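You operate a simulated robot arm through the tools that you are given. There is no shell and no other tool. Be economical: measure what you need, move in short steps, check, and stop when the job is done.

You are at the controls of a simulated two-armed robot. One attempt, no reset.

JOB
Put the three loose weights away, then release the jig lever.
Fine: 50 g in block hole three, 60 g in hole four, both tight; the clip on the free rail lug.

Only the result counts: the job must be done as asked and must still hold three seconds after the hand-in. Knocking over, shifting, dropping, spilling or breaking anything else fails it.

ROBOT AND FRAMES
Two 6-joint arms with two-finger grippers on one trunk, on a base that drives. Base frame: it is fixed to the floor where the robot stands at the start and does not move with it; the origin is under the middle of the robot, x ahead of it, y to its left, z up. Lengths are in m, angles in degrees, forces in N, time in s.
The left shoulder is at the start at [0.07, 0.176, 1.065], the right one opposite. With the tool pointing down near the work surface each hand reaches from about 0.46 to 0.8 m from the robot's upright axis, wherever it stands, measured 20 degrees to its own side. Places, roughly: jig lever [0.5, -0.4, 0.9]; number five rail lug [0.8, -0.1, 0.9]; number four block hole [0.9, -0.1, 0.9]; number three block hole [0.9, 0, 0.9]; nut (4x3x2 cm) [0.5, 0.4, 0.9]. Payload 2.45 kg a hand.
Tool frame (each hand has its own): the origin (TCP) lies between the finger pads and is the grasp point; the fingertips stand 0.026 m ahead of it; z points along the fingers, y is the line along which they close. Largest opening 0.096 m; the body of the gripper starts 0.069 m behind the TCP.
Orientation is that of the tool frame in the base frame, as a unit quaternion [x, y, z, w]. With the fingers straight down and closing along the base's y, the tool's x points along the base's -x, its y along +y and its z along -z.

CONTROLS
- The arms move only by the tool step_arm. It takes "left_increments", "right_increments" or both (then of equal length, played together; a hand with none holds still); each is a list of rows, each a list of 7 numbers: the turn, a rotation vector about the base's x, y, z in degrees, then the shift along the base's x, y, z in m, then the closure, from 0 (fully open) to 1 (shut). In form: [[ax, ay, az, tx, ty, tz, jaw], ...]. A call has 1 to 10 rows; each row shifts and turns the commanded pose from where the row before left it. Each row takes 0.2 s and may step no farther than 0.05 m and 8.6 degrees from the row before; otherwise, or with a gripper value out of range, the whole call is refused. A pose out of reach is approached as far as the arm can. The call stops where the force on the tool passes 40 N (or 10 N more than at its start, if that is more) or the arm is blocked; 0.2 s more then pass. Each finger halts on what it meets, pressing with about 34 N; the grip force reading is that of the motor and also rises with nothing between the fingers. The clock runs only during rows and for 0.2 s after the last one: add rows that do not move to give the fingers time. It gives the time, the measured TCP pose, the force on the tool (base axes), the opening and the grip force at its end, in the units of the frame above (readings bear some noise), with the torque about the TCP (base axes, N m) and any sound that the robot's microphone picked up, and new pictures: "pictures" is both (left out), scene, wrist or none (wrist: the cameras of the hands that moved).
- Cameras (640 x 400 px; columns grow to the right, rows downward): "scene" is now at [0.1398, -0.0023, 1.3896]; the picture's right is [-0.00, -1.00, -0.00], its down [-0.54, 0.00, -0.84] and it looks along [0.84, -0.00, -0.54] (base axes); focal length 222 px, centre (320, 200). "left" rides on the left gripper at [0.082, -0.003, -0.098] in its tool frame; the picture's right is [0.04, 1.00, 0.00], its down [-0.73, 0.03, -0.68] and it looks along [-0.68, 0.03, 0.73] (tool axes); focal length 256 px, centre (320, 200). "right" rides on the right gripper at [0.082, 0.003, -0.098] in its tool frame; the picture's right is [-0.04, 1.00, 0.00], its down [-0.73, -0.03, -0.68] and it looks along [-0.68, -0.03, 0.73] (tool axes); focal length 256 px, centre (320, 200).
- lift_body(by): slides the trunk up (or, below 0, down) by that many m; the arms and the scene camera ride with it, the base frame stays. It gives what a move gives, with no picture.
- roll_base(legs): drives the robot by 1 to 6 legs, each [ahead, left, turn to the left] in m, m and degrees, along the robot's own axes; the way and the turn of a leg run together, so that a leg with both is an arc; at most 1.5 m and 180 degrees a leg. The arms and the cameras ride along, it lands a little off, and it stops where it bumps. It gives what a move gives, and a new picture of the scene camera.
- pan_tilt(pan, tilt): turns the head with the scene camera to pan (to the left, within 86 degrees either way) and tilt (down, from -29 to 69), counted from straight ahead of the robot. It gives what a move gives, and a new picture of the scene camera.
- probe_pixels(camera, pixels): for up to 12 pixels [column, row] of the newest picture of that camera ("zoom" is the newest enlarged one), the place [x, y, z] in the base frame of the surface seen there, good to about 0.002 m. No time passes.
- close_up(camera, box): a new picture of the part [left, top, right, bottom] of that camera's present view, enlarged. No time passes.
- job_done(): hands the job in; it is judged then, once.

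Go step by step. Measure first, check grasps and placings, and put right what went wrong. The budget is 80 turns and 260 pictures, counting those below and the enlarged ones. Unless the task says otherwise, let go and move clear before handing in.

The tools are called after "Request:" as name(argument=value, ...) on one line, values as JSON. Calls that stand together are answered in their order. step_arm: Moves the arms, as the interface text tells. Its arguments: {"type":"object","properties":{"left_increments":{"type":"array"},"right_increments":{"type":"array"},"pictures":{"type":"string","enum":["both","scene","wrist","none"]}},"required":[]} The other tools are called the same way: lift_body (by) slides the trunk up or down; roll_base (legs) drives the base; pan_tilt (pan, tilt) turns the head that bears the scene camera; probe_pixels (camera, pixels) gives the place of the surface under pixels of a picture; close_up (camera, box) takes an enlarged picture of a part of a camera's view; job_done () hands the job in.

At the start:

```text
time_s: 0.0
left_tcp_pos: [0.6139, 0.1694, 1.2078]
left_tcp_rot: [0.0, 1.0, 0.0, 0.0]
left_ft_force: [0.8, 0.1, 0.0]
left_wrist_torque: [0.01, -0.03, 0.0]
left_gripper_width: 0.096
left_grasp_force: 0.0
right_tcp_pos: [0.5039, -0.4008, 1.2087]
right_tcp_rot: [0.0, 1.0, 0.0, 0.0]
right_ft_force: [0.1, -0.1, -0.1]
right_wrist_torque: [0.01, 0.0, 0.04]
right_gripper_width: 0.0963
right_grasp_force: 0.0
trunk travel left (down, up): [-0.55, 0.29]
robot x, y, heading: [-0.0013, -0.0015, -0.1]
head pan, tilt: [-0.2, 32.6]
```

scene: 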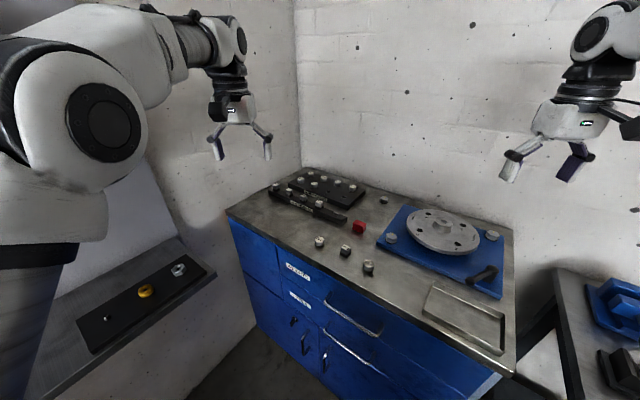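
right: 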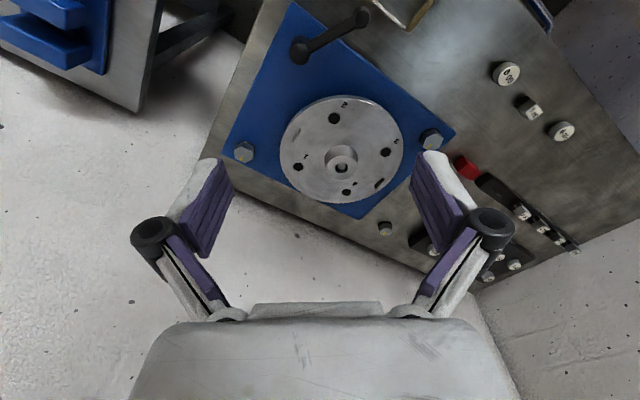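
left: 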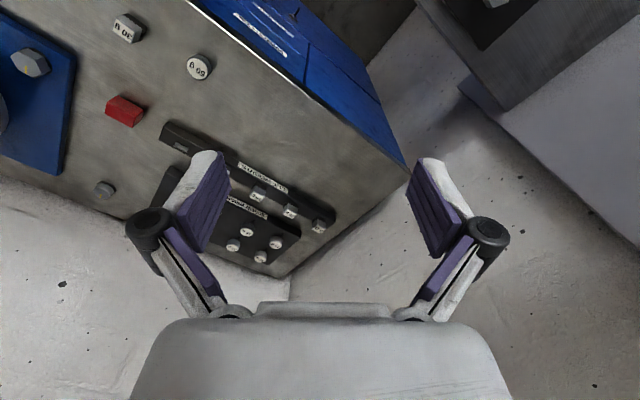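

The scene shows a cabinet with the block and rail (pixels 270-360,170-220), three loose weights (320,242), (345,250), (369,266) and a jig with a lever at (483,275). I'll take close-ups to identify them.

Request:
close_up(camera="scene", box=[250, 160, 400, 290])

Request:
close_up(camera="scene", box=[360, 180, 520, 320])

Request:
close_up(camera="left", box=[60, 0, 360, 290])

Request:
close_up(camera="right", box=[380, 40, 620, 290])

```text
3.08 times, centred on (325, 225) of scene
```

zoom: 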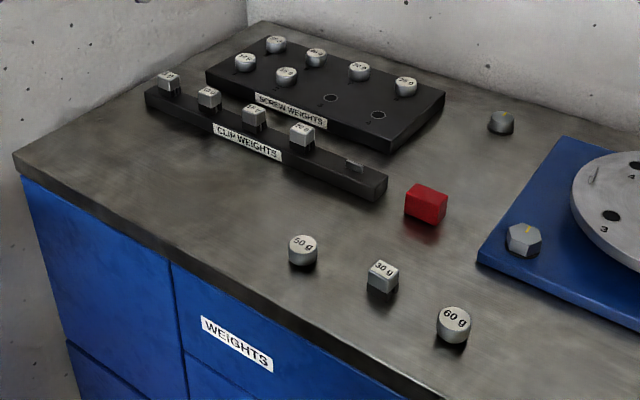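

```text
2.86 times, centred on (440, 250) of scene
```

zoom: 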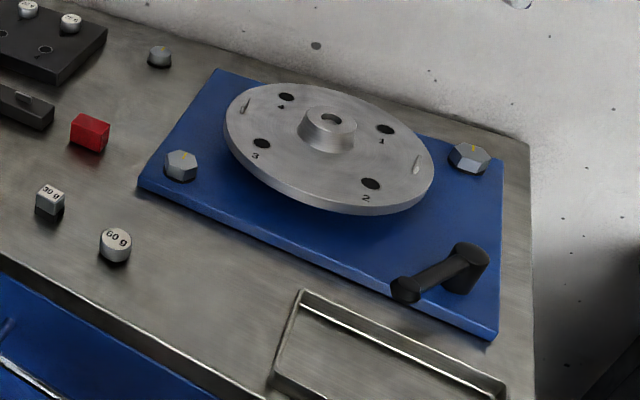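

```text
1.38 times, centred on (210, 145) of left
```

zoom: 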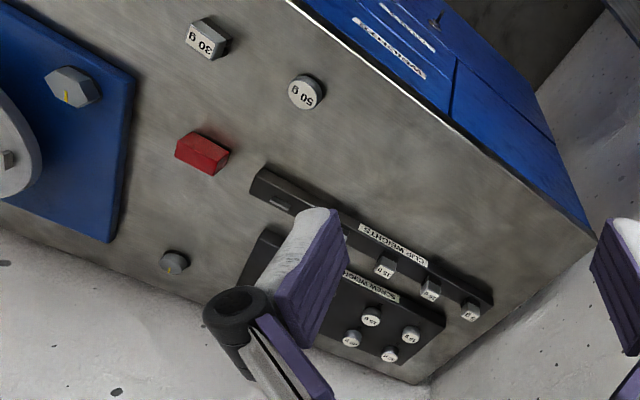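

```text
1.60 times, centred on (500, 165) of right
```

zoom: 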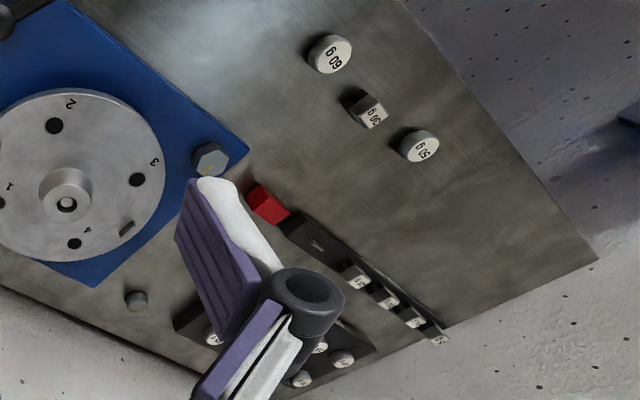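

The weights are 50 g (round), 30 g (square clip) and 60 g (round); the free holes are at zoom (331,97) and (378,115), and the free lug is at zoom (355,163). I'll re-take the block zoom and measure.

Request:
close_up(camera="scene", box=[310, 180, 390, 280])

Request:
probe_pixels(camera="scene", pixels=[[320, 240], [345, 247], [369, 263], [333, 193], [342, 197], [300, 240], [391, 238], [493, 235], [383, 199], [358, 224], [497, 270], [471, 281]])

```text
4.00 times, centred on (350, 230) of scene
```

zoom: 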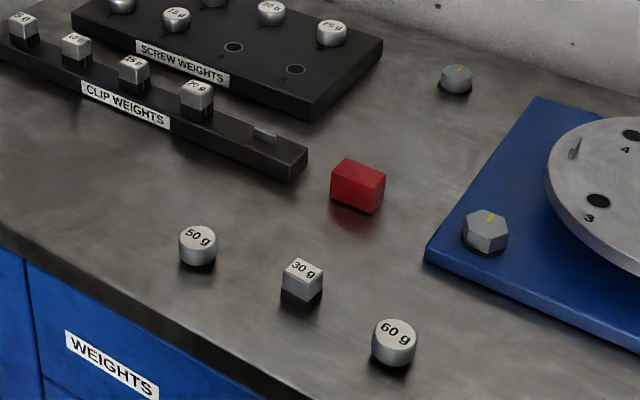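

```text
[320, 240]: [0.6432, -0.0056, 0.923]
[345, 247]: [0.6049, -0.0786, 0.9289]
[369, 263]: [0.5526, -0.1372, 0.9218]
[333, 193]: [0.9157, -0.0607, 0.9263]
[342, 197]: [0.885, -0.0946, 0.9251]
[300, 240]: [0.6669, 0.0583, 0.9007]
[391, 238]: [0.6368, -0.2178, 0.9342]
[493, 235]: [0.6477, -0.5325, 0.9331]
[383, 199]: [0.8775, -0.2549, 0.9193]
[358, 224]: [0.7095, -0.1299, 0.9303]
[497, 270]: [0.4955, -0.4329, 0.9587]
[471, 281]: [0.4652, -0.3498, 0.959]
```

Now I'll probe precise spots in the enlarged picture: weight tops, bases, holes, lug.

Request:
probe_pixels(camera="zoom", pixels=[[198, 238], [302, 270], [395, 330], [233, 47], [296, 69], [265, 134], [266, 128], [300, 165], [278, 60], [250, 170], [196, 88], [176, 15]])

Request:
probe_pixels(camera="zoom", pixels=[[181, 238], [215, 238], [302, 257], [285, 268], [322, 275], [198, 226], [395, 319], [375, 332], [415, 332], [256, 130], [276, 140], [198, 255]])

Request:
pan_tilt(pan=-30, tilt=45)

```text
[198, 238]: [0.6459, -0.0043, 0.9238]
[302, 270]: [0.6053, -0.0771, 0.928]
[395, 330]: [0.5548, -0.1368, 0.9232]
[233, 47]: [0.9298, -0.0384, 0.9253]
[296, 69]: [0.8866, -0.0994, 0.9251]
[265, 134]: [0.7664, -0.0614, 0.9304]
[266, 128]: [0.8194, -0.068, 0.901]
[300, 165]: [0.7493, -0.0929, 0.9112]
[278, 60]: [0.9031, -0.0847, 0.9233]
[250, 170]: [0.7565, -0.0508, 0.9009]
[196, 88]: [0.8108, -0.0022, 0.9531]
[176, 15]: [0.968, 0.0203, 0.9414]
```

```text
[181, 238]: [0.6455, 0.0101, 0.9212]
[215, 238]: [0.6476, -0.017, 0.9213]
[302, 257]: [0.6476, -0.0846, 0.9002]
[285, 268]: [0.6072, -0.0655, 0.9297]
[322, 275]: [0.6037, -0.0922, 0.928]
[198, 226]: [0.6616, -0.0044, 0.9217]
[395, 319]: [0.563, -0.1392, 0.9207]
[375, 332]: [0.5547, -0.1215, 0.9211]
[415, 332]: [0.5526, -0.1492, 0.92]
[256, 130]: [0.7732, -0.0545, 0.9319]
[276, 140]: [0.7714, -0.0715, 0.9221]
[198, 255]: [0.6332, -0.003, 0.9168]
```

```text
time_s: 0.9
left_tcp_pos: [0.6145, 0.1693, 1.2065]
left_tcp_rot: [0.001, 1.0, -0.001, 0.0]
left_ft_force: [0.0, 0.4, 0.6]
left_wrist_torque: [-0.03, 0.03, -0.02]
left_gripper_width: 0.0963
left_grasp_force: 0.1
right_tcp_pos: [0.5051, -0.4, 1.2097]
right_tcp_rot: [0.0, 1.0, 0.0, 0.0]
right_ft_force: [-0.2, -0.2, 0.3]
right_wrist_torque: [0.01, 0.0, 0.02]
right_gripper_width: 0.096
right_grasp_force: 0.1
trunk travel left (down, up): [-0.55, 0.29]
robot x, y, heading: [0.0001, -0.0024, 0.4]
head pan, tilt: [-30.0, 45.0]
```

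scene: 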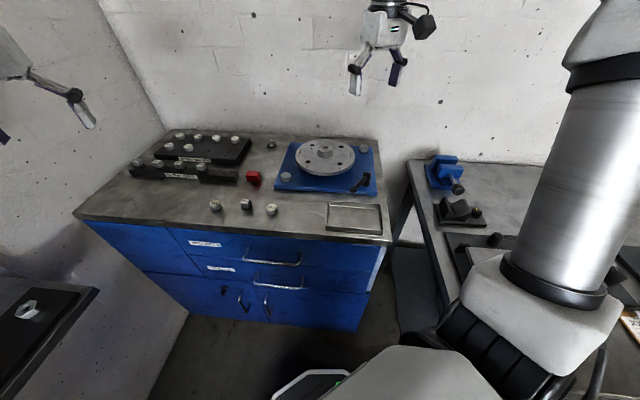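

The table top is at z≈0.90 and the block is beyond tool-down reach from here, so I'd like to stand nearer (≈0.2 ahead, 0.2 left). I'll check the left shelf clearance first.

Request:
pan_tilt(pan=50, tilt=50)

Request:
close_up(camera="right", box=[270, 0, 430, 100])

Request:
close_up(camera="right", box=[470, 40, 600, 160])

```text
time_s: 2.5
left_tcp_pos: [0.6156, 0.168, 1.206]
left_tcp_rot: [0.0, 1.0, 0.0, 0.0]
left_ft_force: [-0.6, -0.2, -0.5]
left_wrist_torque: [0.0, 0.01, -0.05]
left_gripper_width: 0.0959
left_grasp_force: 0.0
right_tcp_pos: [0.5065, -0.4001, 1.2086]
right_tcp_rot: [0.0, 1.0, 0.0, 0.001]
right_ft_force: [0.6, 0.3, 0.8]
right_wrist_torque: [-0.03, -0.01, -0.01]
right_gripper_width: 0.0958
right_grasp_force: 0.0
trunk travel left (down, up): [-0.55, 0.29]
robot x, y, heading: [-0.0019, -0.0011, -0.3]
head pan, tilt: [50.0, 50.0]
```

scene: 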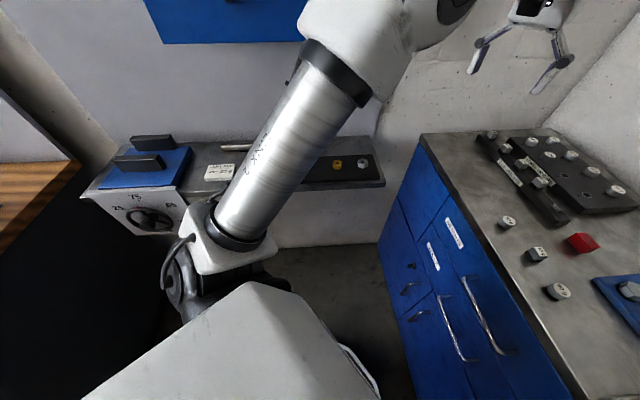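

```text
4.00 times, centred on (350, 50) of right
```

zoom: 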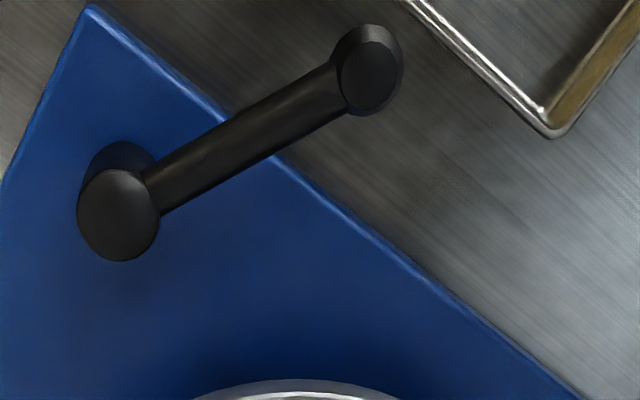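

```text
3.33 times, centred on (535, 100) of right
```

zoom: 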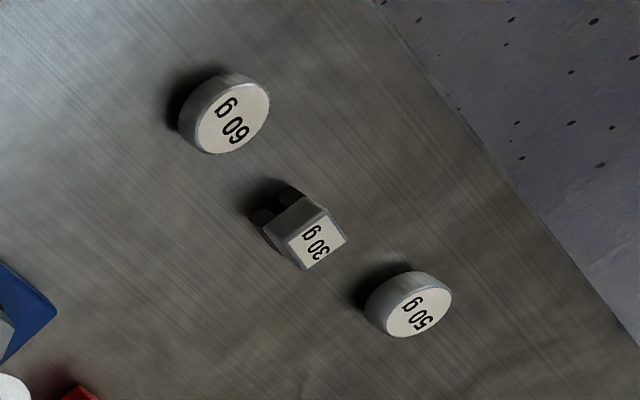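

The left shelf edge runs from (90,190) to (385,180); I'll measure it, and the cabinet edge.

Request:
probe_pixels(camera="scene", pixels=[[383, 184], [300, 192], [180, 195], [90, 190], [422, 135], [480, 220], [560, 370], [75, 170], [390, 250], [430, 350], [370, 390], [150, 370]])

Request:
pan_tilt(pan=-40, tilt=25)

```text
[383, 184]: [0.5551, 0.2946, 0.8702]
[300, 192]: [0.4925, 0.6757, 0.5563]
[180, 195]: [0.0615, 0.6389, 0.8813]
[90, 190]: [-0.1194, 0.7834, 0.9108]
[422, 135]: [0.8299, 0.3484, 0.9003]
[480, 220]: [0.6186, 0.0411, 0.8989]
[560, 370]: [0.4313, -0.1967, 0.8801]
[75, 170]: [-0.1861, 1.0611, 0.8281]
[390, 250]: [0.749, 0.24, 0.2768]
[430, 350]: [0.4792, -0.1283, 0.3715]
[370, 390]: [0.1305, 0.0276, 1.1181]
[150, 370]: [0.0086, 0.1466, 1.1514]
```

```text
time_s: 4.1
left_tcp_pos: [0.6145, 0.1692, 1.2073]
left_tcp_rot: [0.0, 1.0, 0.0, 0.0]
left_ft_force: [0.7, -0.1, -0.5]
left_wrist_torque: [0.02, -0.03, 0.01]
left_gripper_width: 0.0957
left_grasp_force: 0.0
right_tcp_pos: [0.5049, -0.3988, 1.2084]
right_tcp_rot: [0.0, 1.0, 0.0, 0.0]
right_ft_force: [-0.6, -0.8, -0.6]
right_wrist_torque: [0.01, 0.0, 0.01]
right_gripper_width: 0.0958
right_grasp_force: 0.0
trunk travel left (down, up): [-0.55, 0.29]
robot x, y, heading: [-0.0037, 0.002, 0.1]
head pan, tilt: [-40.0, 25.0]
```

scene: 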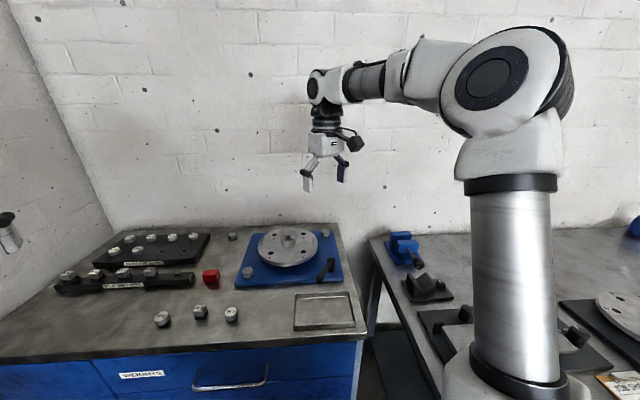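

Shelf corner is at (0.555,0.295) and the cabinet front edge runs (0.83,0.35)→(0.43,-0.20). Standing at about (0.18,0.15) brings all weights, holes and lug into right-hand reach; I'll pull the left hand in first, then drive.

Request:
step_arm(left_increments=[[0, 0, 0, -0.04, 0, 0.03, 0], [0, 0, 0, -0.04, 0, 0.03, 0], [0, 0, 0, -0.04, 0, 0.03, 0]], pictures="none")

Request:
roll_base(legs=[[0.09, 0.075, 0], [0.09, 0.075, 0]])

Request:
pan_tilt(pan=-15, tilt=45)

```text
time_s: 4.9
left_tcp_pos: [0.4915, 0.1691, 1.2986]
left_tcp_rot: [0.0, 1.0, 0.001, 0.0]
left_ft_force: [-0.5, 0.1, 0.8]
left_wrist_torque: [-0.01, -0.04, 0.0]
left_gripper_width: 0.0957
left_grasp_force: 0.1
right_tcp_pos: [0.5034, -0.4, 1.2094]
right_tcp_rot: [-0.001, 1.0, 0.0, 0.001]
right_ft_force: [-0.4, 0.2, 0.7]
right_wrist_torque: [0.03, -0.02, -0.01]
right_gripper_width: 0.0959
right_grasp_force: 0.1
trunk travel left (down, up): [-0.55, 0.29]
robot x, y, heading: [-0.0016, -0.0004, -0.0]
head pan, tilt: [-40.0, 25.0]
```

```text
time_s: 7.0
left_tcp_pos: [0.675, 0.3152, 1.2973]
left_tcp_rot: [0.001, 1.0, 0.0, 0.0]
left_ft_force: [0.1, 0.6, -0.1]
left_wrist_torque: [0.02, 0.02, 0.0]
left_gripper_width: 0.0962
left_grasp_force: 0.1
right_tcp_pos: [0.6854, -0.2532, 1.2088]
right_tcp_rot: [0.002, 1.0, 0.0, 0.0]
right_ft_force: [-0.7, -0.3, 0.8]
right_wrist_torque: [0.01, 0.04, -0.02]
right_gripper_width: 0.0961
right_grasp_force: 0.2
trunk travel left (down, up): [-0.55, 0.29]
robot x, y, heading: [0.1796, 0.1475, -0.1]
head pan, tilt: [-40.0, 25.0]
```

scene: 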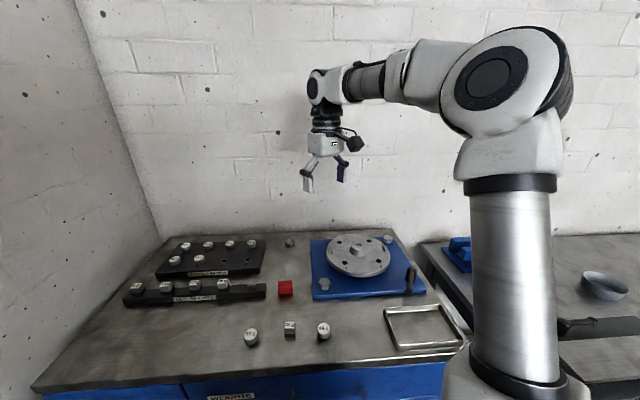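

```text
time_s: 7.9
left_tcp_pos: [0.6757, 0.3152, 1.2968]
left_tcp_rot: [0.002, 1.0, 0.0, 0.0]
left_ft_force: [-0.5, -0.6, 0.2]
left_wrist_torque: [0.02, 0.02, -0.02]
left_gripper_width: 0.096
left_grasp_force: 0.1
right_tcp_pos: [0.6847, -0.254, 1.2082]
right_tcp_rot: [0.001, 1.0, 0.0, 0.0]
right_ft_force: [0.6, 0.6, 0.4]
right_wrist_torque: [0.01, 0.02, -0.01]
right_gripper_width: 0.096
right_grasp_force: 0.0
trunk travel left (down, up): [-0.55, 0.29]
robot x, y, heading: [0.1806, 0.1506, -0.1]
head pan, tilt: [-15.0, 45.0]
```

scene: 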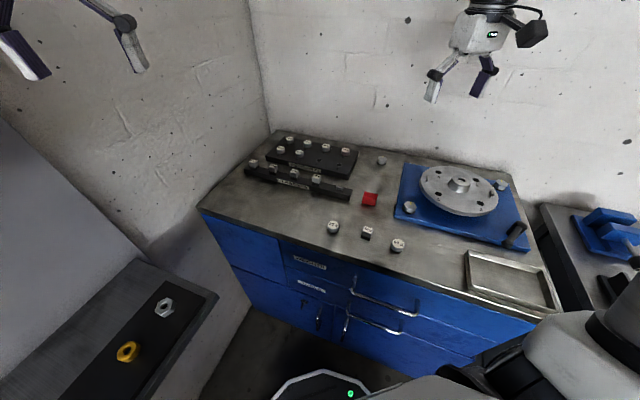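

Arrived at (0.18,0.15). Now precise measurement of the weights, holes and lug with close-ups from here.

Request:
close_up(camera="scene", box=[315, 210, 415, 265])

Request:
probe_pixels(camera="scene", pixels=[[333, 226], [367, 232], [398, 243]])

Request:
close_up(camera="scene", box=[285, 135, 385, 205])

```text
6.40 times, centred on (365, 238) of scene
```

zoom: 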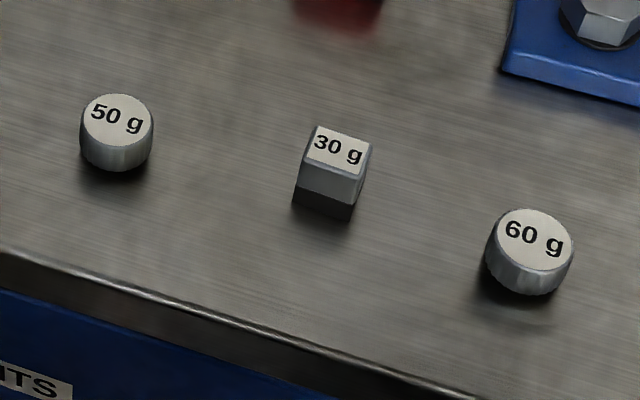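

```text
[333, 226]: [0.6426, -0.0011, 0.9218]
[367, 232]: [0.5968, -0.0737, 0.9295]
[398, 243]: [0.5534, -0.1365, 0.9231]
```

```text
5.71 times, centred on (335, 170) of scene
```

zoom: 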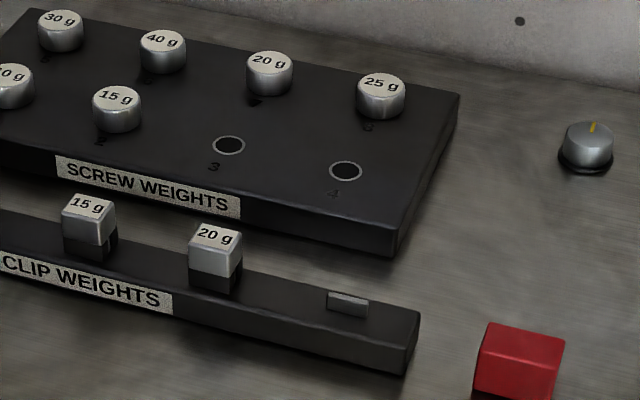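

Numbers 3 and 4 are printed by the holes at zoom (229,145) and (345,170). Probing hole centres, lug and rims.

Request:
probe_pixels(camera="zoom", pixels=[[229, 136], [229, 154], [214, 145], [244, 145], [345, 161], [345, 179], [330, 170], [360, 170], [330, 296], [364, 302], [348, 298], [348, 315]])

Request:
probe_pixels(camera="zoom", pixels=[[380, 82], [270, 60], [117, 97], [215, 235], [195, 232], [240, 240], [88, 205], [418, 313], [404, 345], [390, 330], [300, 330], [459, 95]])

Request:
close_up(camera="scene", box=[315, 210, 415, 265])

Request:
probe_pixels(camera="zoom", pixels=[[117, 97], [117, 140], [82, 118], [152, 120], [316, 128], [370, 142], [306, 162], [357, 178], [535, 212], [535, 268], [492, 238], [571, 242]])

```text
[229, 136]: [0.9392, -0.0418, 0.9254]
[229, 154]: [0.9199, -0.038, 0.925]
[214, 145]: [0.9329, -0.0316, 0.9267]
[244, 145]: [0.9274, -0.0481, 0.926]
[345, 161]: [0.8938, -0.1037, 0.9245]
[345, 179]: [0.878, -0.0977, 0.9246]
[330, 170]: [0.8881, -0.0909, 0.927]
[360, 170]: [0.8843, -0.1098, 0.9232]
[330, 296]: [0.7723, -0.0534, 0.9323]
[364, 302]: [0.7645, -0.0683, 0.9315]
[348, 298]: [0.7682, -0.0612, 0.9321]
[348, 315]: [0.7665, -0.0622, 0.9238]
```

```text
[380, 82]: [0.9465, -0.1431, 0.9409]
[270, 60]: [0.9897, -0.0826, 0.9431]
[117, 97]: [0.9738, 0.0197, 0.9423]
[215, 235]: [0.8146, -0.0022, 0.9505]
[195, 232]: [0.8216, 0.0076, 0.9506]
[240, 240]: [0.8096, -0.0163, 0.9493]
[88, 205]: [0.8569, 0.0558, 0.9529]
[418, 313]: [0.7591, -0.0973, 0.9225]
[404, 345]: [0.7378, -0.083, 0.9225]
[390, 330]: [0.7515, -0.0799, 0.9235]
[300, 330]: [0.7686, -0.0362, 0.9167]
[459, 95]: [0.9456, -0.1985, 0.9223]
```

```text
6.40 times, centred on (365, 238) of scene
```

zoom: 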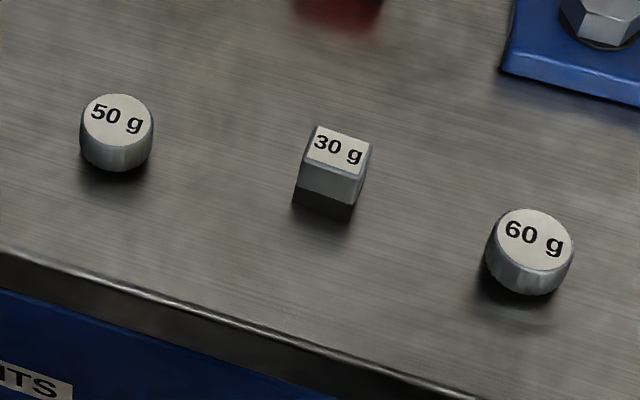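

```text
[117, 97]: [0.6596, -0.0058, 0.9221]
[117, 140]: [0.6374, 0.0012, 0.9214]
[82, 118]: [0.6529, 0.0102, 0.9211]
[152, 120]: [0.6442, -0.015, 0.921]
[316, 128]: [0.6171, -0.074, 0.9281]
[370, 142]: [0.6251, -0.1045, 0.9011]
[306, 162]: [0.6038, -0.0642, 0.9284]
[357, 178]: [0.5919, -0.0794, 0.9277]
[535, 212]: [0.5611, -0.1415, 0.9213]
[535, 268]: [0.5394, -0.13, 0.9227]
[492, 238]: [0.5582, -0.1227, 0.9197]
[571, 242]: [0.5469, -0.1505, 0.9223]
```

Geometry: hole 3 ≈ (0.930,-0.040), hole 4 ≈ (0.886,-0.100.5), lug ≈ (0.769,-0.061) top 0.932; 50 g ≈ (0.648,-0.002), 30 g clip ≈ (0.6045,-0.0765) with its long side along the rail, 60 g ≈ (0.551,-0.136). I'll take the clip first: move above it with tool y along the rail.

Request:
step_arm(right_increments=[[0, 0, -6, -0.0134, 0.0296, -0.0263, 0.4], [0, 0, -6, -0.0134, 0.0296, -0.0263, 0.4], [0, 0, -6, -0.0134, 0.0296, -0.0263, 0.4], [0, 0, -6, -0.0134, 0.0296, -0.0263, 0.4], [0, 0, -6, -0.0134, 0.0296, -0.0263, 0.4], [0, 0, -6, -0.0134, 0.0296, -0.0263, 0.4], [0, 0, 0, 0, 0, -0.04, 0.4], [0, 0, 0, 0, 0, 0, 0.4]])

```text
time_s: 9.7
left_tcp_pos: [0.675, 0.3153, 1.2971]
left_tcp_rot: [0.001, 1.0, 0.0, 0.0]
left_ft_force: [-0.6, -0.1, 0.9]
left_wrist_torque: [-0.02, -0.05, 0.0]
left_gripper_width: 0.096
left_grasp_force: 0.0
right_tcp_pos: [0.6085, -0.0753, 1.007]
right_tcp_rot: [0.311, 0.95, 0.0, 0.001]
right_ft_force: [-0.1, -0.3, 0.1]
right_wrist_torque: [-0.01, -0.06, 0.0]
right_gripper_width: 0.0575
right_grasp_force: 0.0
right hand out of reach, approached as far as the arm can: row 4
trunk travel left (down, up): [-0.55, 0.29]
robot x, y, heading: [0.1825, 0.1491, -0.1]
head pan, tilt: [-15.0, 45.0]
```

scene: 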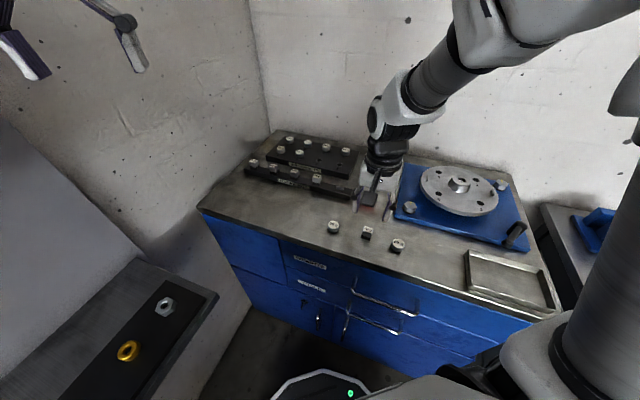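
right: 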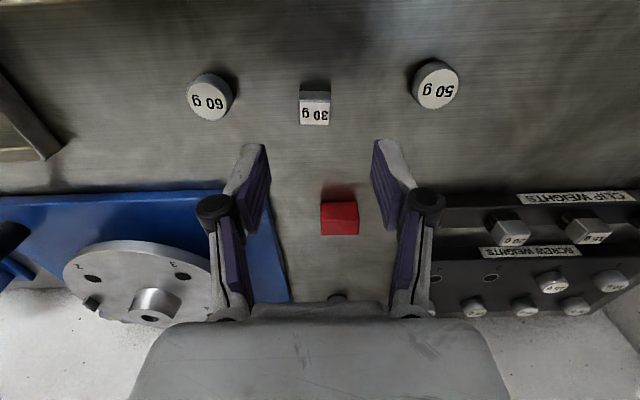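

The hand is above the clip and well aligned (clip at (315,108) between the fingers), 4 mm too far in x. Descending with correction.

Request:
step_arm(right_increments=[[0, 0, 0, -0.004, -0.001, -0.03, 0.4], [0, 0, 0, 0, 0, -0.025, 0.4], [0, 0, 0, 0, 0, 0, 0.4]])

```text
time_s: 10.5
left_tcp_pos: [0.6746, 0.3162, 1.299]
left_tcp_rot: [0.001, 1.0, 0.0, 0.001]
left_ft_force: [0.4, 0.3, -0.5]
left_wrist_torque: [0.0, 0.01, -0.01]
left_gripper_width: 0.096
left_grasp_force: 0.1
right_tcp_pos: [0.6053, -0.0761, 0.9528]
right_tcp_rot: [0.31, 0.951, 0.0, 0.0]
right_ft_force: [0.0, -0.5, -0.6]
right_wrist_torque: [0.03, -0.02, 0.02]
right_gripper_width: 0.0577
right_grasp_force: 0.0
trunk travel left (down, up): [-0.55, 0.29]
robot x, y, heading: [0.181, 0.1471, -0.5]
head pan, tilt: [-15.0, 45.0]
```

scene: 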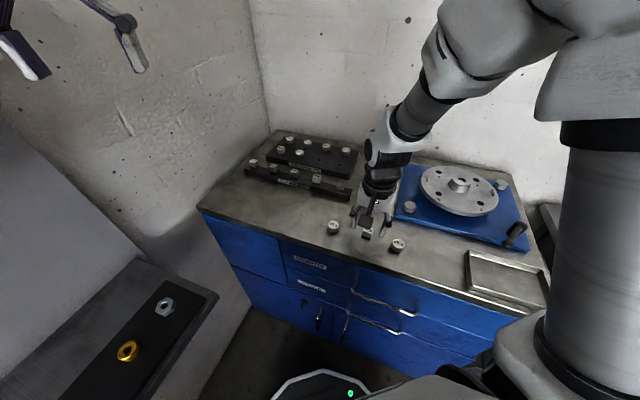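
right: 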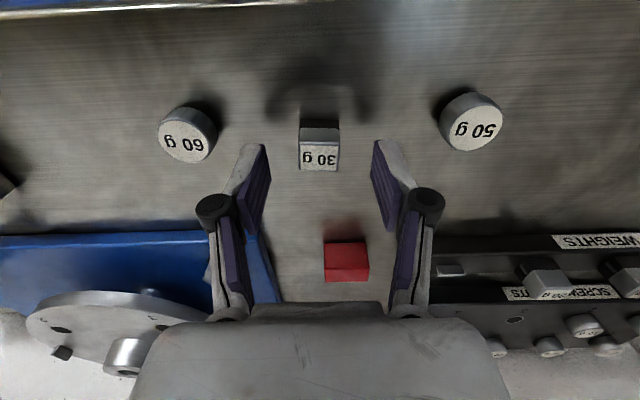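

Aligned (clip at (319,150) between fingertips). Lower to 0.934 and close.

Request:
step_arm(right_increments=[[0, 0, 0, -0.0005, 0, -0.019, 0.4], [0, 0, 0, 0, 0, 0, 0.4], [0, 0, 0, 0, 0, 0, 1], [0, 0, 0, 0, 0, 0, 1], [0, 0, 0, 0, 0, 0, 1]], pictures="wrist")

```text
time_s: 11.7
left_tcp_pos: [0.6736, 0.3166, 1.2981]
left_tcp_rot: [0.001, 1.0, -0.001, 0.001]
left_ft_force: [-0.5, -0.6, 1.4]
left_wrist_torque: [0.02, 0.0, 0.02]
left_gripper_width: 0.0958
left_grasp_force: 0.0
right_tcp_pos: [0.6038, -0.0771, 0.938]
right_tcp_rot: [0.31, 0.951, 0.001, 0.0]
right_ft_force: [1.9, -1.2, 14.0]
right_wrist_torque: [0.01, 0.02, 0.05]
right_gripper_width: 0.023
right_grasp_force: 34.2
trunk travel left (down, up): [-0.55, 0.29]
robot x, y, heading: [0.1829, 0.1478, -0.3]
head pan, tilt: [-15.0, 45.0]
```

right: 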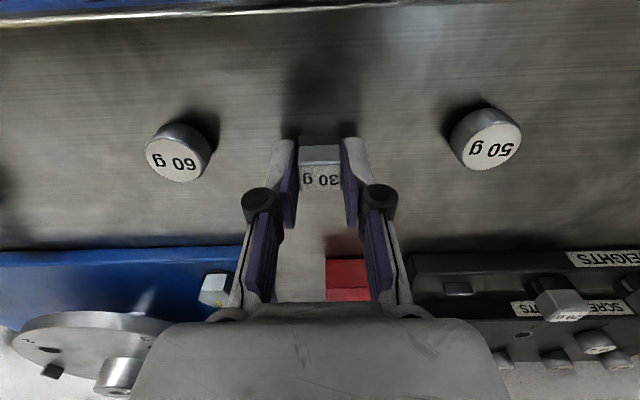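

Gripped at width 23 mm with grip force 34 N; the 14 N upward force shows light table contact. Lift straight up and check.

Request:
step_arm(right_increments=[[0, 0, 0, 0, 0, 0.03, 1], [0, 0, 0, 0, 0, 0.04, 1], [0, 0, 0, 0, 0, 0, 1]], pictures="wrist")

```text
time_s: 12.5
left_tcp_pos: [0.6771, 0.3159, 1.2967]
left_tcp_rot: [0.0, 1.0, 0.0, -0.001]
left_ft_force: [0.2, 0.4, 0.6]
left_wrist_torque: [-0.02, 0.05, 0.0]
left_gripper_width: 0.096
left_grasp_force: 0.0
right_tcp_pos: [0.6062, -0.0769, 1.004]
right_tcp_rot: [0.309, 0.951, 0.0, -0.001]
right_ft_force: [-0.2, -0.2, -0.2]
right_wrist_torque: [0.02, 0.02, -0.01]
right_gripper_width: 0.0
right_grasp_force: 28.7
trunk travel left (down, up): [-0.55, 0.29]
robot x, y, heading: [0.1827, 0.145, -0.0]
head pan, tilt: [-15.0, 45.0]
```

right: 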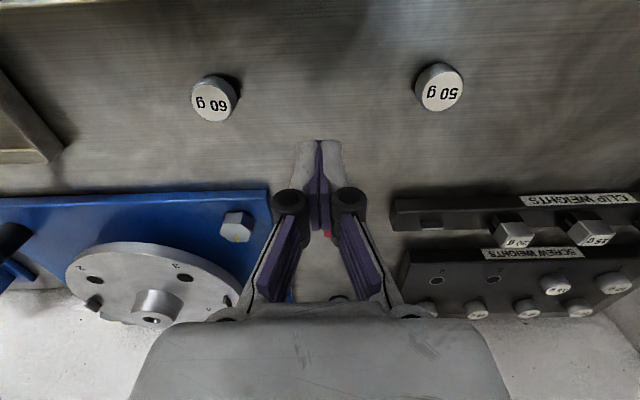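

The gripper is fully shut (0.0 mm), so the clip slipped out. I'll open and look at where it is.

Request:
step_arm(right_increments=[[0, 0, 0, 0, 0, 0.02, 0.4], [0, 0, 0, 0, 0, 0, 0.4]], pictures="wrist")

Request:
close_up(camera="scene", box=[315, 190, 425, 265])

Request:
close_up(camera="right", box=[260, 60, 400, 180])

```text
time_s: 13.1
left_tcp_pos: [0.6762, 0.3171, 1.2986]
left_tcp_rot: [0.001, 1.0, 0.0, 0.0]
left_ft_force: [-0.1, -0.6, 0.2]
left_wrist_torque: [-0.04, 0.03, 0.01]
left_gripper_width: 0.0961
left_grasp_force: 0.0
right_tcp_pos: [0.6053, -0.0761, 1.0256]
right_tcp_rot: [0.31, 0.951, 0.0, -0.001]
right_ft_force: [0.0, 0.5, -0.3]
right_wrist_torque: [0.02, 0.01, 0.02]
right_gripper_width: 0.0579
right_grasp_force: 0.0
trunk travel left (down, up): [-0.55, 0.29]
robot x, y, heading: [0.1788, 0.1525, 0.0]
head pan, tilt: [-15.0, 45.0]
```

right: 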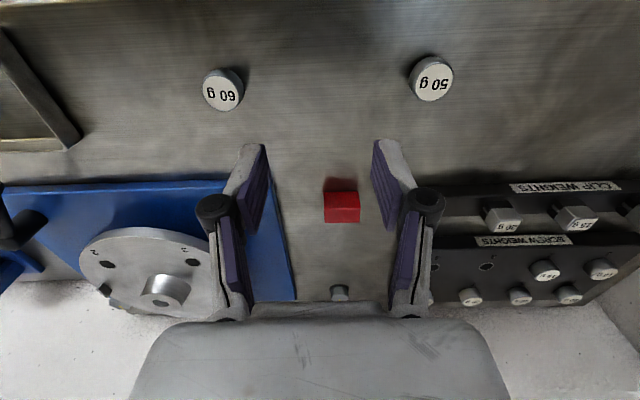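

```text
5.33 times, centred on (370, 228) of scene
```

zoom: 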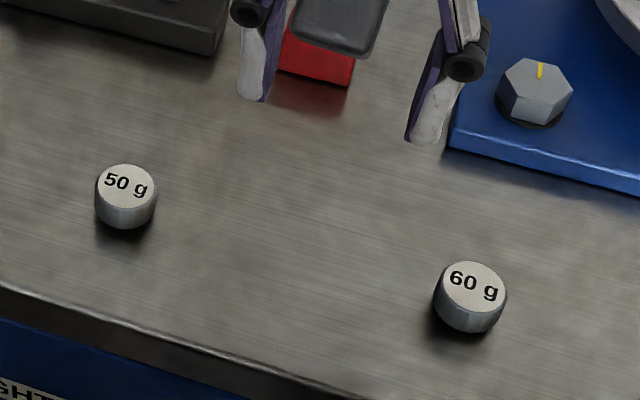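

```text
3.33 times, centred on (330, 120) of right
```

zoom: 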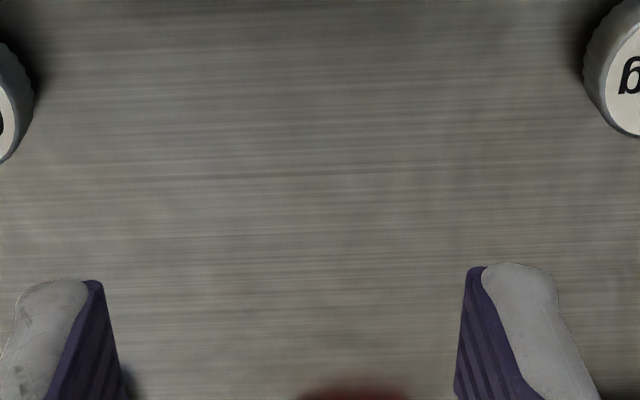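

The clip is no longer where it stood or in the gripper; it must have squirted out. I'll search the surroundings.

Request:
pan_tilt(pan=-20, tilt=60)

Request:
close_up(camera="scene", box=[160, 30, 420, 190])

Request:
close_up(camera="scene", box=[380, 30, 640, 190])

Request:
close_up(camera="scene", box=[160, 190, 500, 400])

```text
time_s: 13.8
left_tcp_pos: [0.676, 0.3156, 1.2983]
left_tcp_rot: [0.001, 1.0, -0.001, -0.001]
left_ft_force: [-0.1, -0.5, -0.3]
left_wrist_torque: [0.0, 0.01, -0.01]
left_gripper_width: 0.096
left_grasp_force: 0.1
right_tcp_pos: [0.605, -0.0778, 1.0257]
right_tcp_rot: [0.31, 0.951, 0.0, 0.0]
right_ft_force: [-0.3, 0.3, 0.2]
right_wrist_torque: [-0.01, 0.0, 0.01]
right_gripper_width: 0.0578
right_grasp_force: 0.0
trunk travel left (down, up): [-0.55, 0.29]
robot x, y, heading: [0.1823, 0.1446, -0.0]
head pan, tilt: [-20.0, 60.0]
```

scene: 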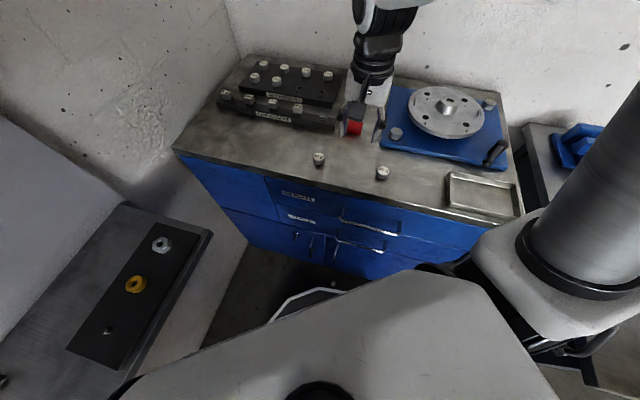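

```text
2.46 times, centred on (290, 110) of scene
```

zoom: 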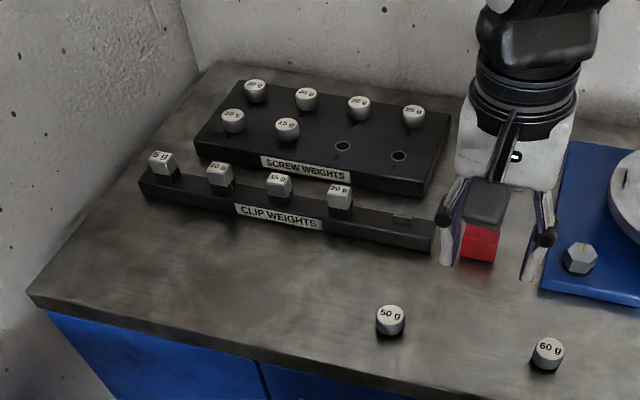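

```text
2.46 times, centred on (510, 110) of scene
```

zoom: 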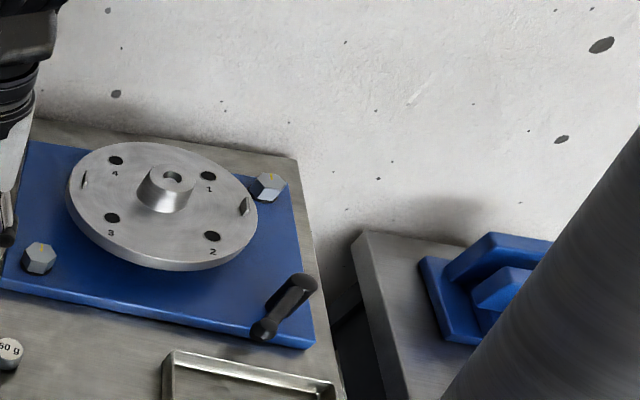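

```text
1.88 times, centred on (330, 295) of scene
```

zoom: 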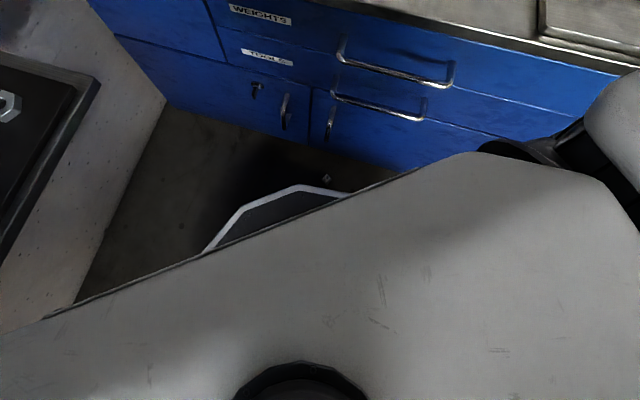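

A small shiny object is on the floor at scene (334,285), between base and cabinet; let me check whether that's the clip.

Request:
close_up(camera="scene", box=[310, 270, 360, 300])

Request:
probe_pixels(camera="scene", pixels=[[334, 285], [334, 281], [325, 280], [300, 292], [260, 260], [240, 300], [320, 262], [380, 279], [400, 265], [342, 275]])

```text
12.80 times, centred on (335, 285) of scene
```

zoom: 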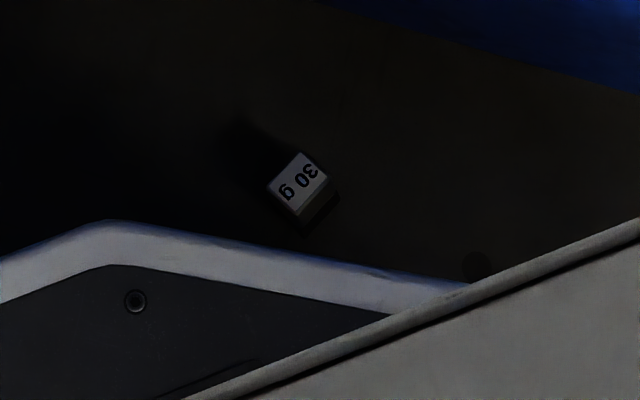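

```text
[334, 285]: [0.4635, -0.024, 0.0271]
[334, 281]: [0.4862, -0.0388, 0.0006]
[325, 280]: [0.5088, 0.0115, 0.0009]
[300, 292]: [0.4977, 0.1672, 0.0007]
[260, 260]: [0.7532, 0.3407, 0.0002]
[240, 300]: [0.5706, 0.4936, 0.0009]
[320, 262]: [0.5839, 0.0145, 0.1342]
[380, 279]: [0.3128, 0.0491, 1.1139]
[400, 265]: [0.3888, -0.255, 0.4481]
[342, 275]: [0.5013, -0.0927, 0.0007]
```

The 30 g clip stands upright on the floor at about (0.464,-0.024), recoverable. Before that, I want to know why it slipped: probing the true fingertip position relative to the TCP.

Request:
probe_pixels(camera="right", pixels=[[250, 147], [262, 150], [380, 143], [390, 143], [265, 215], [376, 200], [255, 230], [342, 295], [342, 212], [343, 197]])

Request:
close_up(camera="right", box=[190, 120, 450, 320])

```text
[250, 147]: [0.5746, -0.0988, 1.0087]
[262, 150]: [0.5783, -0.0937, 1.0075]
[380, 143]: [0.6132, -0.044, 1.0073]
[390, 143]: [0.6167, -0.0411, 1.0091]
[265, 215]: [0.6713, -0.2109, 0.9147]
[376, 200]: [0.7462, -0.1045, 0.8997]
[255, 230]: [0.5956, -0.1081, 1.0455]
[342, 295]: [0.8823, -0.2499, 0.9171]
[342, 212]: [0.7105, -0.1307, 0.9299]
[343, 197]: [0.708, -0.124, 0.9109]
```

```text
2.00 times, centred on (320, 220) of right
```

zoom: 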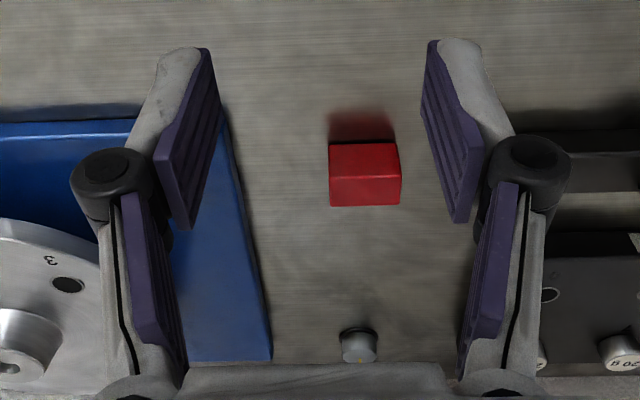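

The pads' visible tips end only ~18-20 mm below the TCP, so I had squeezed the clip's upper edge with rounded tips. I'll grip lower from now on (TCP ≈ surface + 0.028). First the 50 g weight from this stance: move above it, turning the wrist counter-clockwise to have stroke for screwing.

Request:
step_arm(right_increments=[[0, 0, 8, 0.0043, 0.0075, -0.002, 0.4], [0, 0, 8, 0.0043, 0.0075, -0.003, 0.4], [0, 0, 8, 0.0043, 0.0075, -0.003, 0.4], [0, 0, 8, 0.0043, 0.0075, -0.003, 0.4], [0, 0, 8, 0.0043, 0.0075, -0.003, 0.4], [0, 0, 8, 0.0043, 0.0075, -0.003, 0.4], [0, 0, 8, 0.0043, 0.0075, -0.003, 0.4], [0, 0, 8, 0.0043, 0.0075, -0.003, 0.4], [0, 0, 8, 0.0043, 0.0075, -0.003, 0.4], [0, 0, 8, 0.0043, 0.0075, -0.003, 0.4]])

```text
time_s: 16.0
left_tcp_pos: [0.675, 0.3153, 1.2966]
left_tcp_rot: [0.001, 1.0, 0.0, -0.001]
left_ft_force: [-0.6, 0.5, 0.3]
left_wrist_torque: [-0.03, -0.02, -0.01]
left_gripper_width: 0.096
left_grasp_force: 0.0
right_tcp_pos: [0.6477, -0.0036, 1.0001]
right_tcp_rot: [-0.374, 0.928, 0.005, 0.005]
right_ft_force: [1.1, -0.6, -0.6]
right_wrist_torque: [0.0, -0.01, -0.02]
right_gripper_width: 0.0577
right_grasp_force: 0.0
trunk travel left (down, up): [-0.55, 0.29]
robot x, y, heading: [0.1812, 0.1489, -0.1]
head pan, tilt: [-20.0, 60.0]
```

scene: 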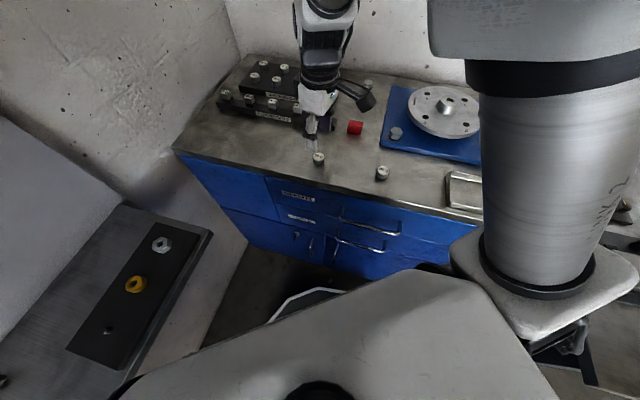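
right: 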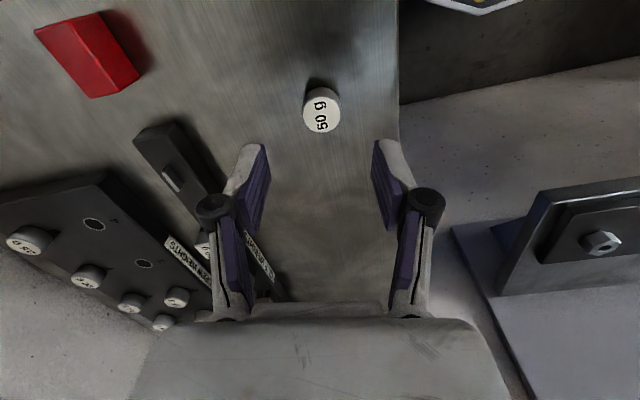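

Yaw +44° reached and the 50 g weight is at (321,110), nicely between fingers. Probe its top rim for centring.

Request:
probe_pixels(camera="right", pixels=[[304, 114], [339, 108], [320, 92], [323, 130], [321, 110]])

```text
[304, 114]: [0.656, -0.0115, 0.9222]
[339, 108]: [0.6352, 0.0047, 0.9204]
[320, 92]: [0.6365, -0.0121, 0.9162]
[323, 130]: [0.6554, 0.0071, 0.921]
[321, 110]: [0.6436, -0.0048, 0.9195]
```

Centre ≈ (0.647,-0.002), matching the TCP. Descend to z≈0.927 and close.

Request:
step_arm(right_increments=[[0, 0, 0, -0.0005, 0.001, -0.04, 0.4], [0, 0, 0, 0, 0, -0.033, 0.4], [0, 0, 0, 0, 0, 0, 0.4], [0, 0, 0, 0, 0, 0, 0.8], [0, 0, 0, 0, 0, 0, 0.8], [0, 0, 0, 0, 0, 0, 0.8]], pictures="wrist")

Request:
close_up(camera="right", box=[220, 120, 420, 245])

```text
time_s: 17.4
left_tcp_pos: [0.6742, 0.3162, 1.2982]
left_tcp_rot: [0.001, 1.0, -0.001, 0.002]
left_ft_force: [0.3, 0.4, 0.5]
left_wrist_torque: [-0.01, 0.02, 0.03]
left_gripper_width: 0.0961
left_grasp_force: 0.1
right_tcp_pos: [0.653, -0.0017, 0.9352]
right_tcp_rot: [-0.359, 0.933, 0.025, 0.018]
right_ft_force: [8.0, -3.6, 28.5]
right_wrist_torque: [-0.17, -0.21, -0.01]
right_gripper_width: 0.0289
right_grasp_force: 33.8
trunk travel left (down, up): [-0.55, 0.29]
robot x, y, heading: [0.1796, 0.1494, -0.1]
head pan, tilt: [-20.0, 60.0]
```

right: 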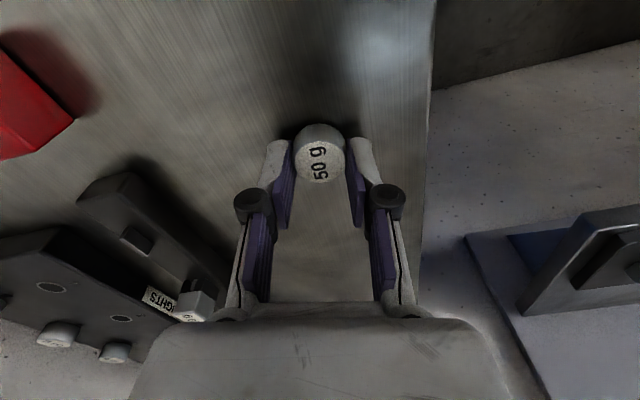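

```text
3.20 times, centred on (320, 182) of right
```

zoom: 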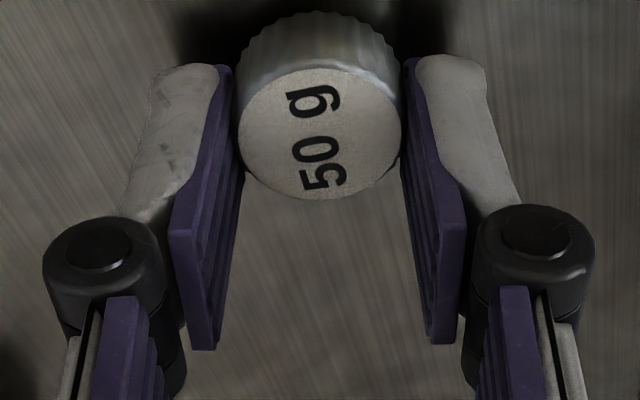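

The fingertips touch the table already at TCP ≈ 0.936 (28 N, wrist tilted ~3° and shifted 6 mm). I'll open, rise to ~0.938 to relax, and check the pose before closing again.

Request:
step_arm(right_increments=[[0, 0, 0, 0, 0, 0, 0.5], [0, 0, 0, 0, 0, 0.011, 0.5], [0, 0, 0, 0, 0, 0, 0.5]], pictures="wrist")

```text
time_s: 18.2
left_tcp_pos: [0.6762, 0.3163, 1.2981]
left_tcp_rot: [0.001, 1.0, 0.0, 0.001]
left_ft_force: [0.3, -0.2, 0.7]
left_wrist_torque: [-0.01, 0.01, -0.01]
left_gripper_width: 0.0961
left_grasp_force: 0.0
right_tcp_pos: [0.6484, -0.002, 0.9366]
right_tcp_rot: [-0.361, 0.932, 0.026, 0.006]
right_ft_force: [-0.8, 0.4, 0.3]
right_wrist_torque: [-0.02, 0.01, 0.07]
right_gripper_width: 0.0482
right_grasp_force: 0.0
trunk travel left (down, up): [-0.55, 0.29]
robot x, y, heading: [0.183, 0.15, -0.2]
head pan, tilt: [-20.0, 60.0]
```

right: 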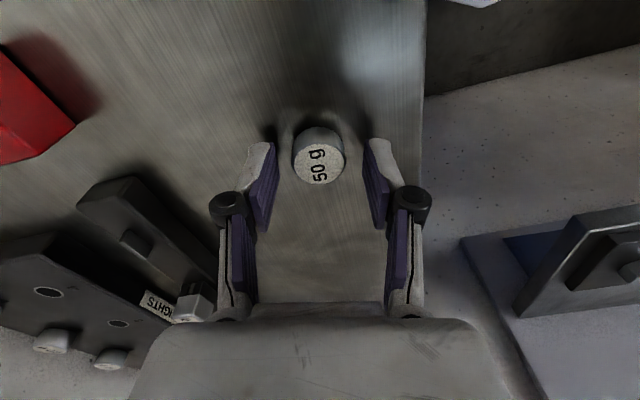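

Force gone, but the hand is left ~3° tilted; I'll correct the tilt and probe the weight again.

Request:
step_arm(right_increments=[[-3, -0.45, 0, 0, 0, 0.006, 0.5], [0, 0, 0, 0, 0, 0, 0.5]], pictures="wrist")

Request:
close_up(camera="right", box=[220, 120, 420, 245])

Request:
probe_pixels(camera="zoom", pixels=[[320, 130], [240, 120], [400, 120], [320, 195], [320, 65], [175, 75], [455, 75], [160, 120]])

```text
time_s: 18.8
left_tcp_pos: [0.6765, 0.316, 1.2968]
left_tcp_rot: [0.002, 1.0, 0.0, 0.001]
left_ft_force: [0.4, -0.6, -0.4]
left_wrist_torque: [0.02, 0.01, 0.0]
left_gripper_width: 0.0959
left_grasp_force: 0.1
right_tcp_pos: [0.6516, -0.0101, 0.9445]
right_tcp_rot: [-0.36, 0.933, 0.004, 0.004]
right_ft_force: [-0.4, -0.2, -0.1]
right_wrist_torque: [-0.02, 0.01, -0.01]
right_gripper_width: 0.0483
right_grasp_force: 0.0
right hand out of reach, approached as far as the arm can: row 1
trunk travel left (down, up): [-0.55, 0.29]
robot x, y, heading: [0.1808, 0.1485, -0.0]
head pan, tilt: [-20.0, 60.0]
```

right: 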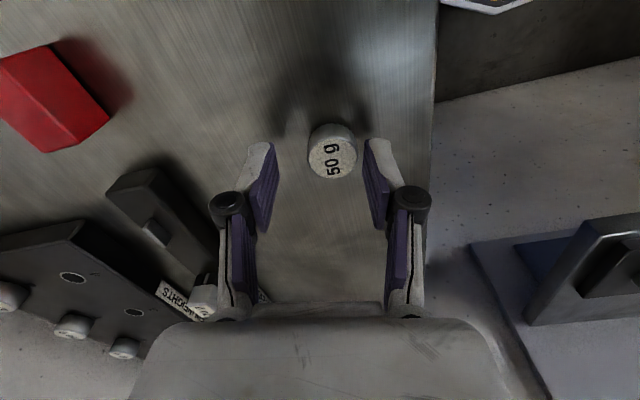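

```text
3.20 times, centred on (320, 182) of right
```

zoom: 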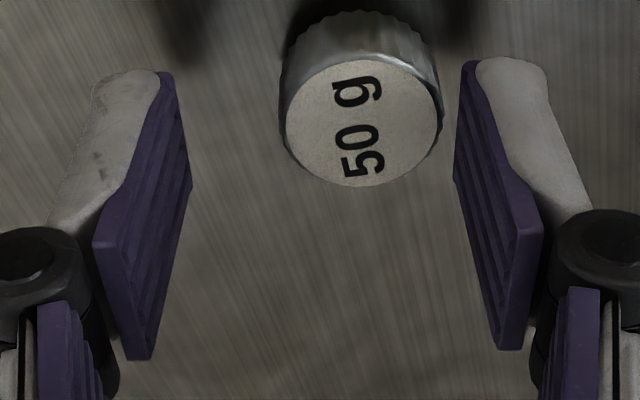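

```text
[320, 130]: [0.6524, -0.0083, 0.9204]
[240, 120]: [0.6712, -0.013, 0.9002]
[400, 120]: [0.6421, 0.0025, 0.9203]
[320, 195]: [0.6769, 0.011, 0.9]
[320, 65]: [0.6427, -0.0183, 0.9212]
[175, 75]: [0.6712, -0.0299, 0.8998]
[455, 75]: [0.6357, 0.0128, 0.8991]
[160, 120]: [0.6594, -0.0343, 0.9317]
```

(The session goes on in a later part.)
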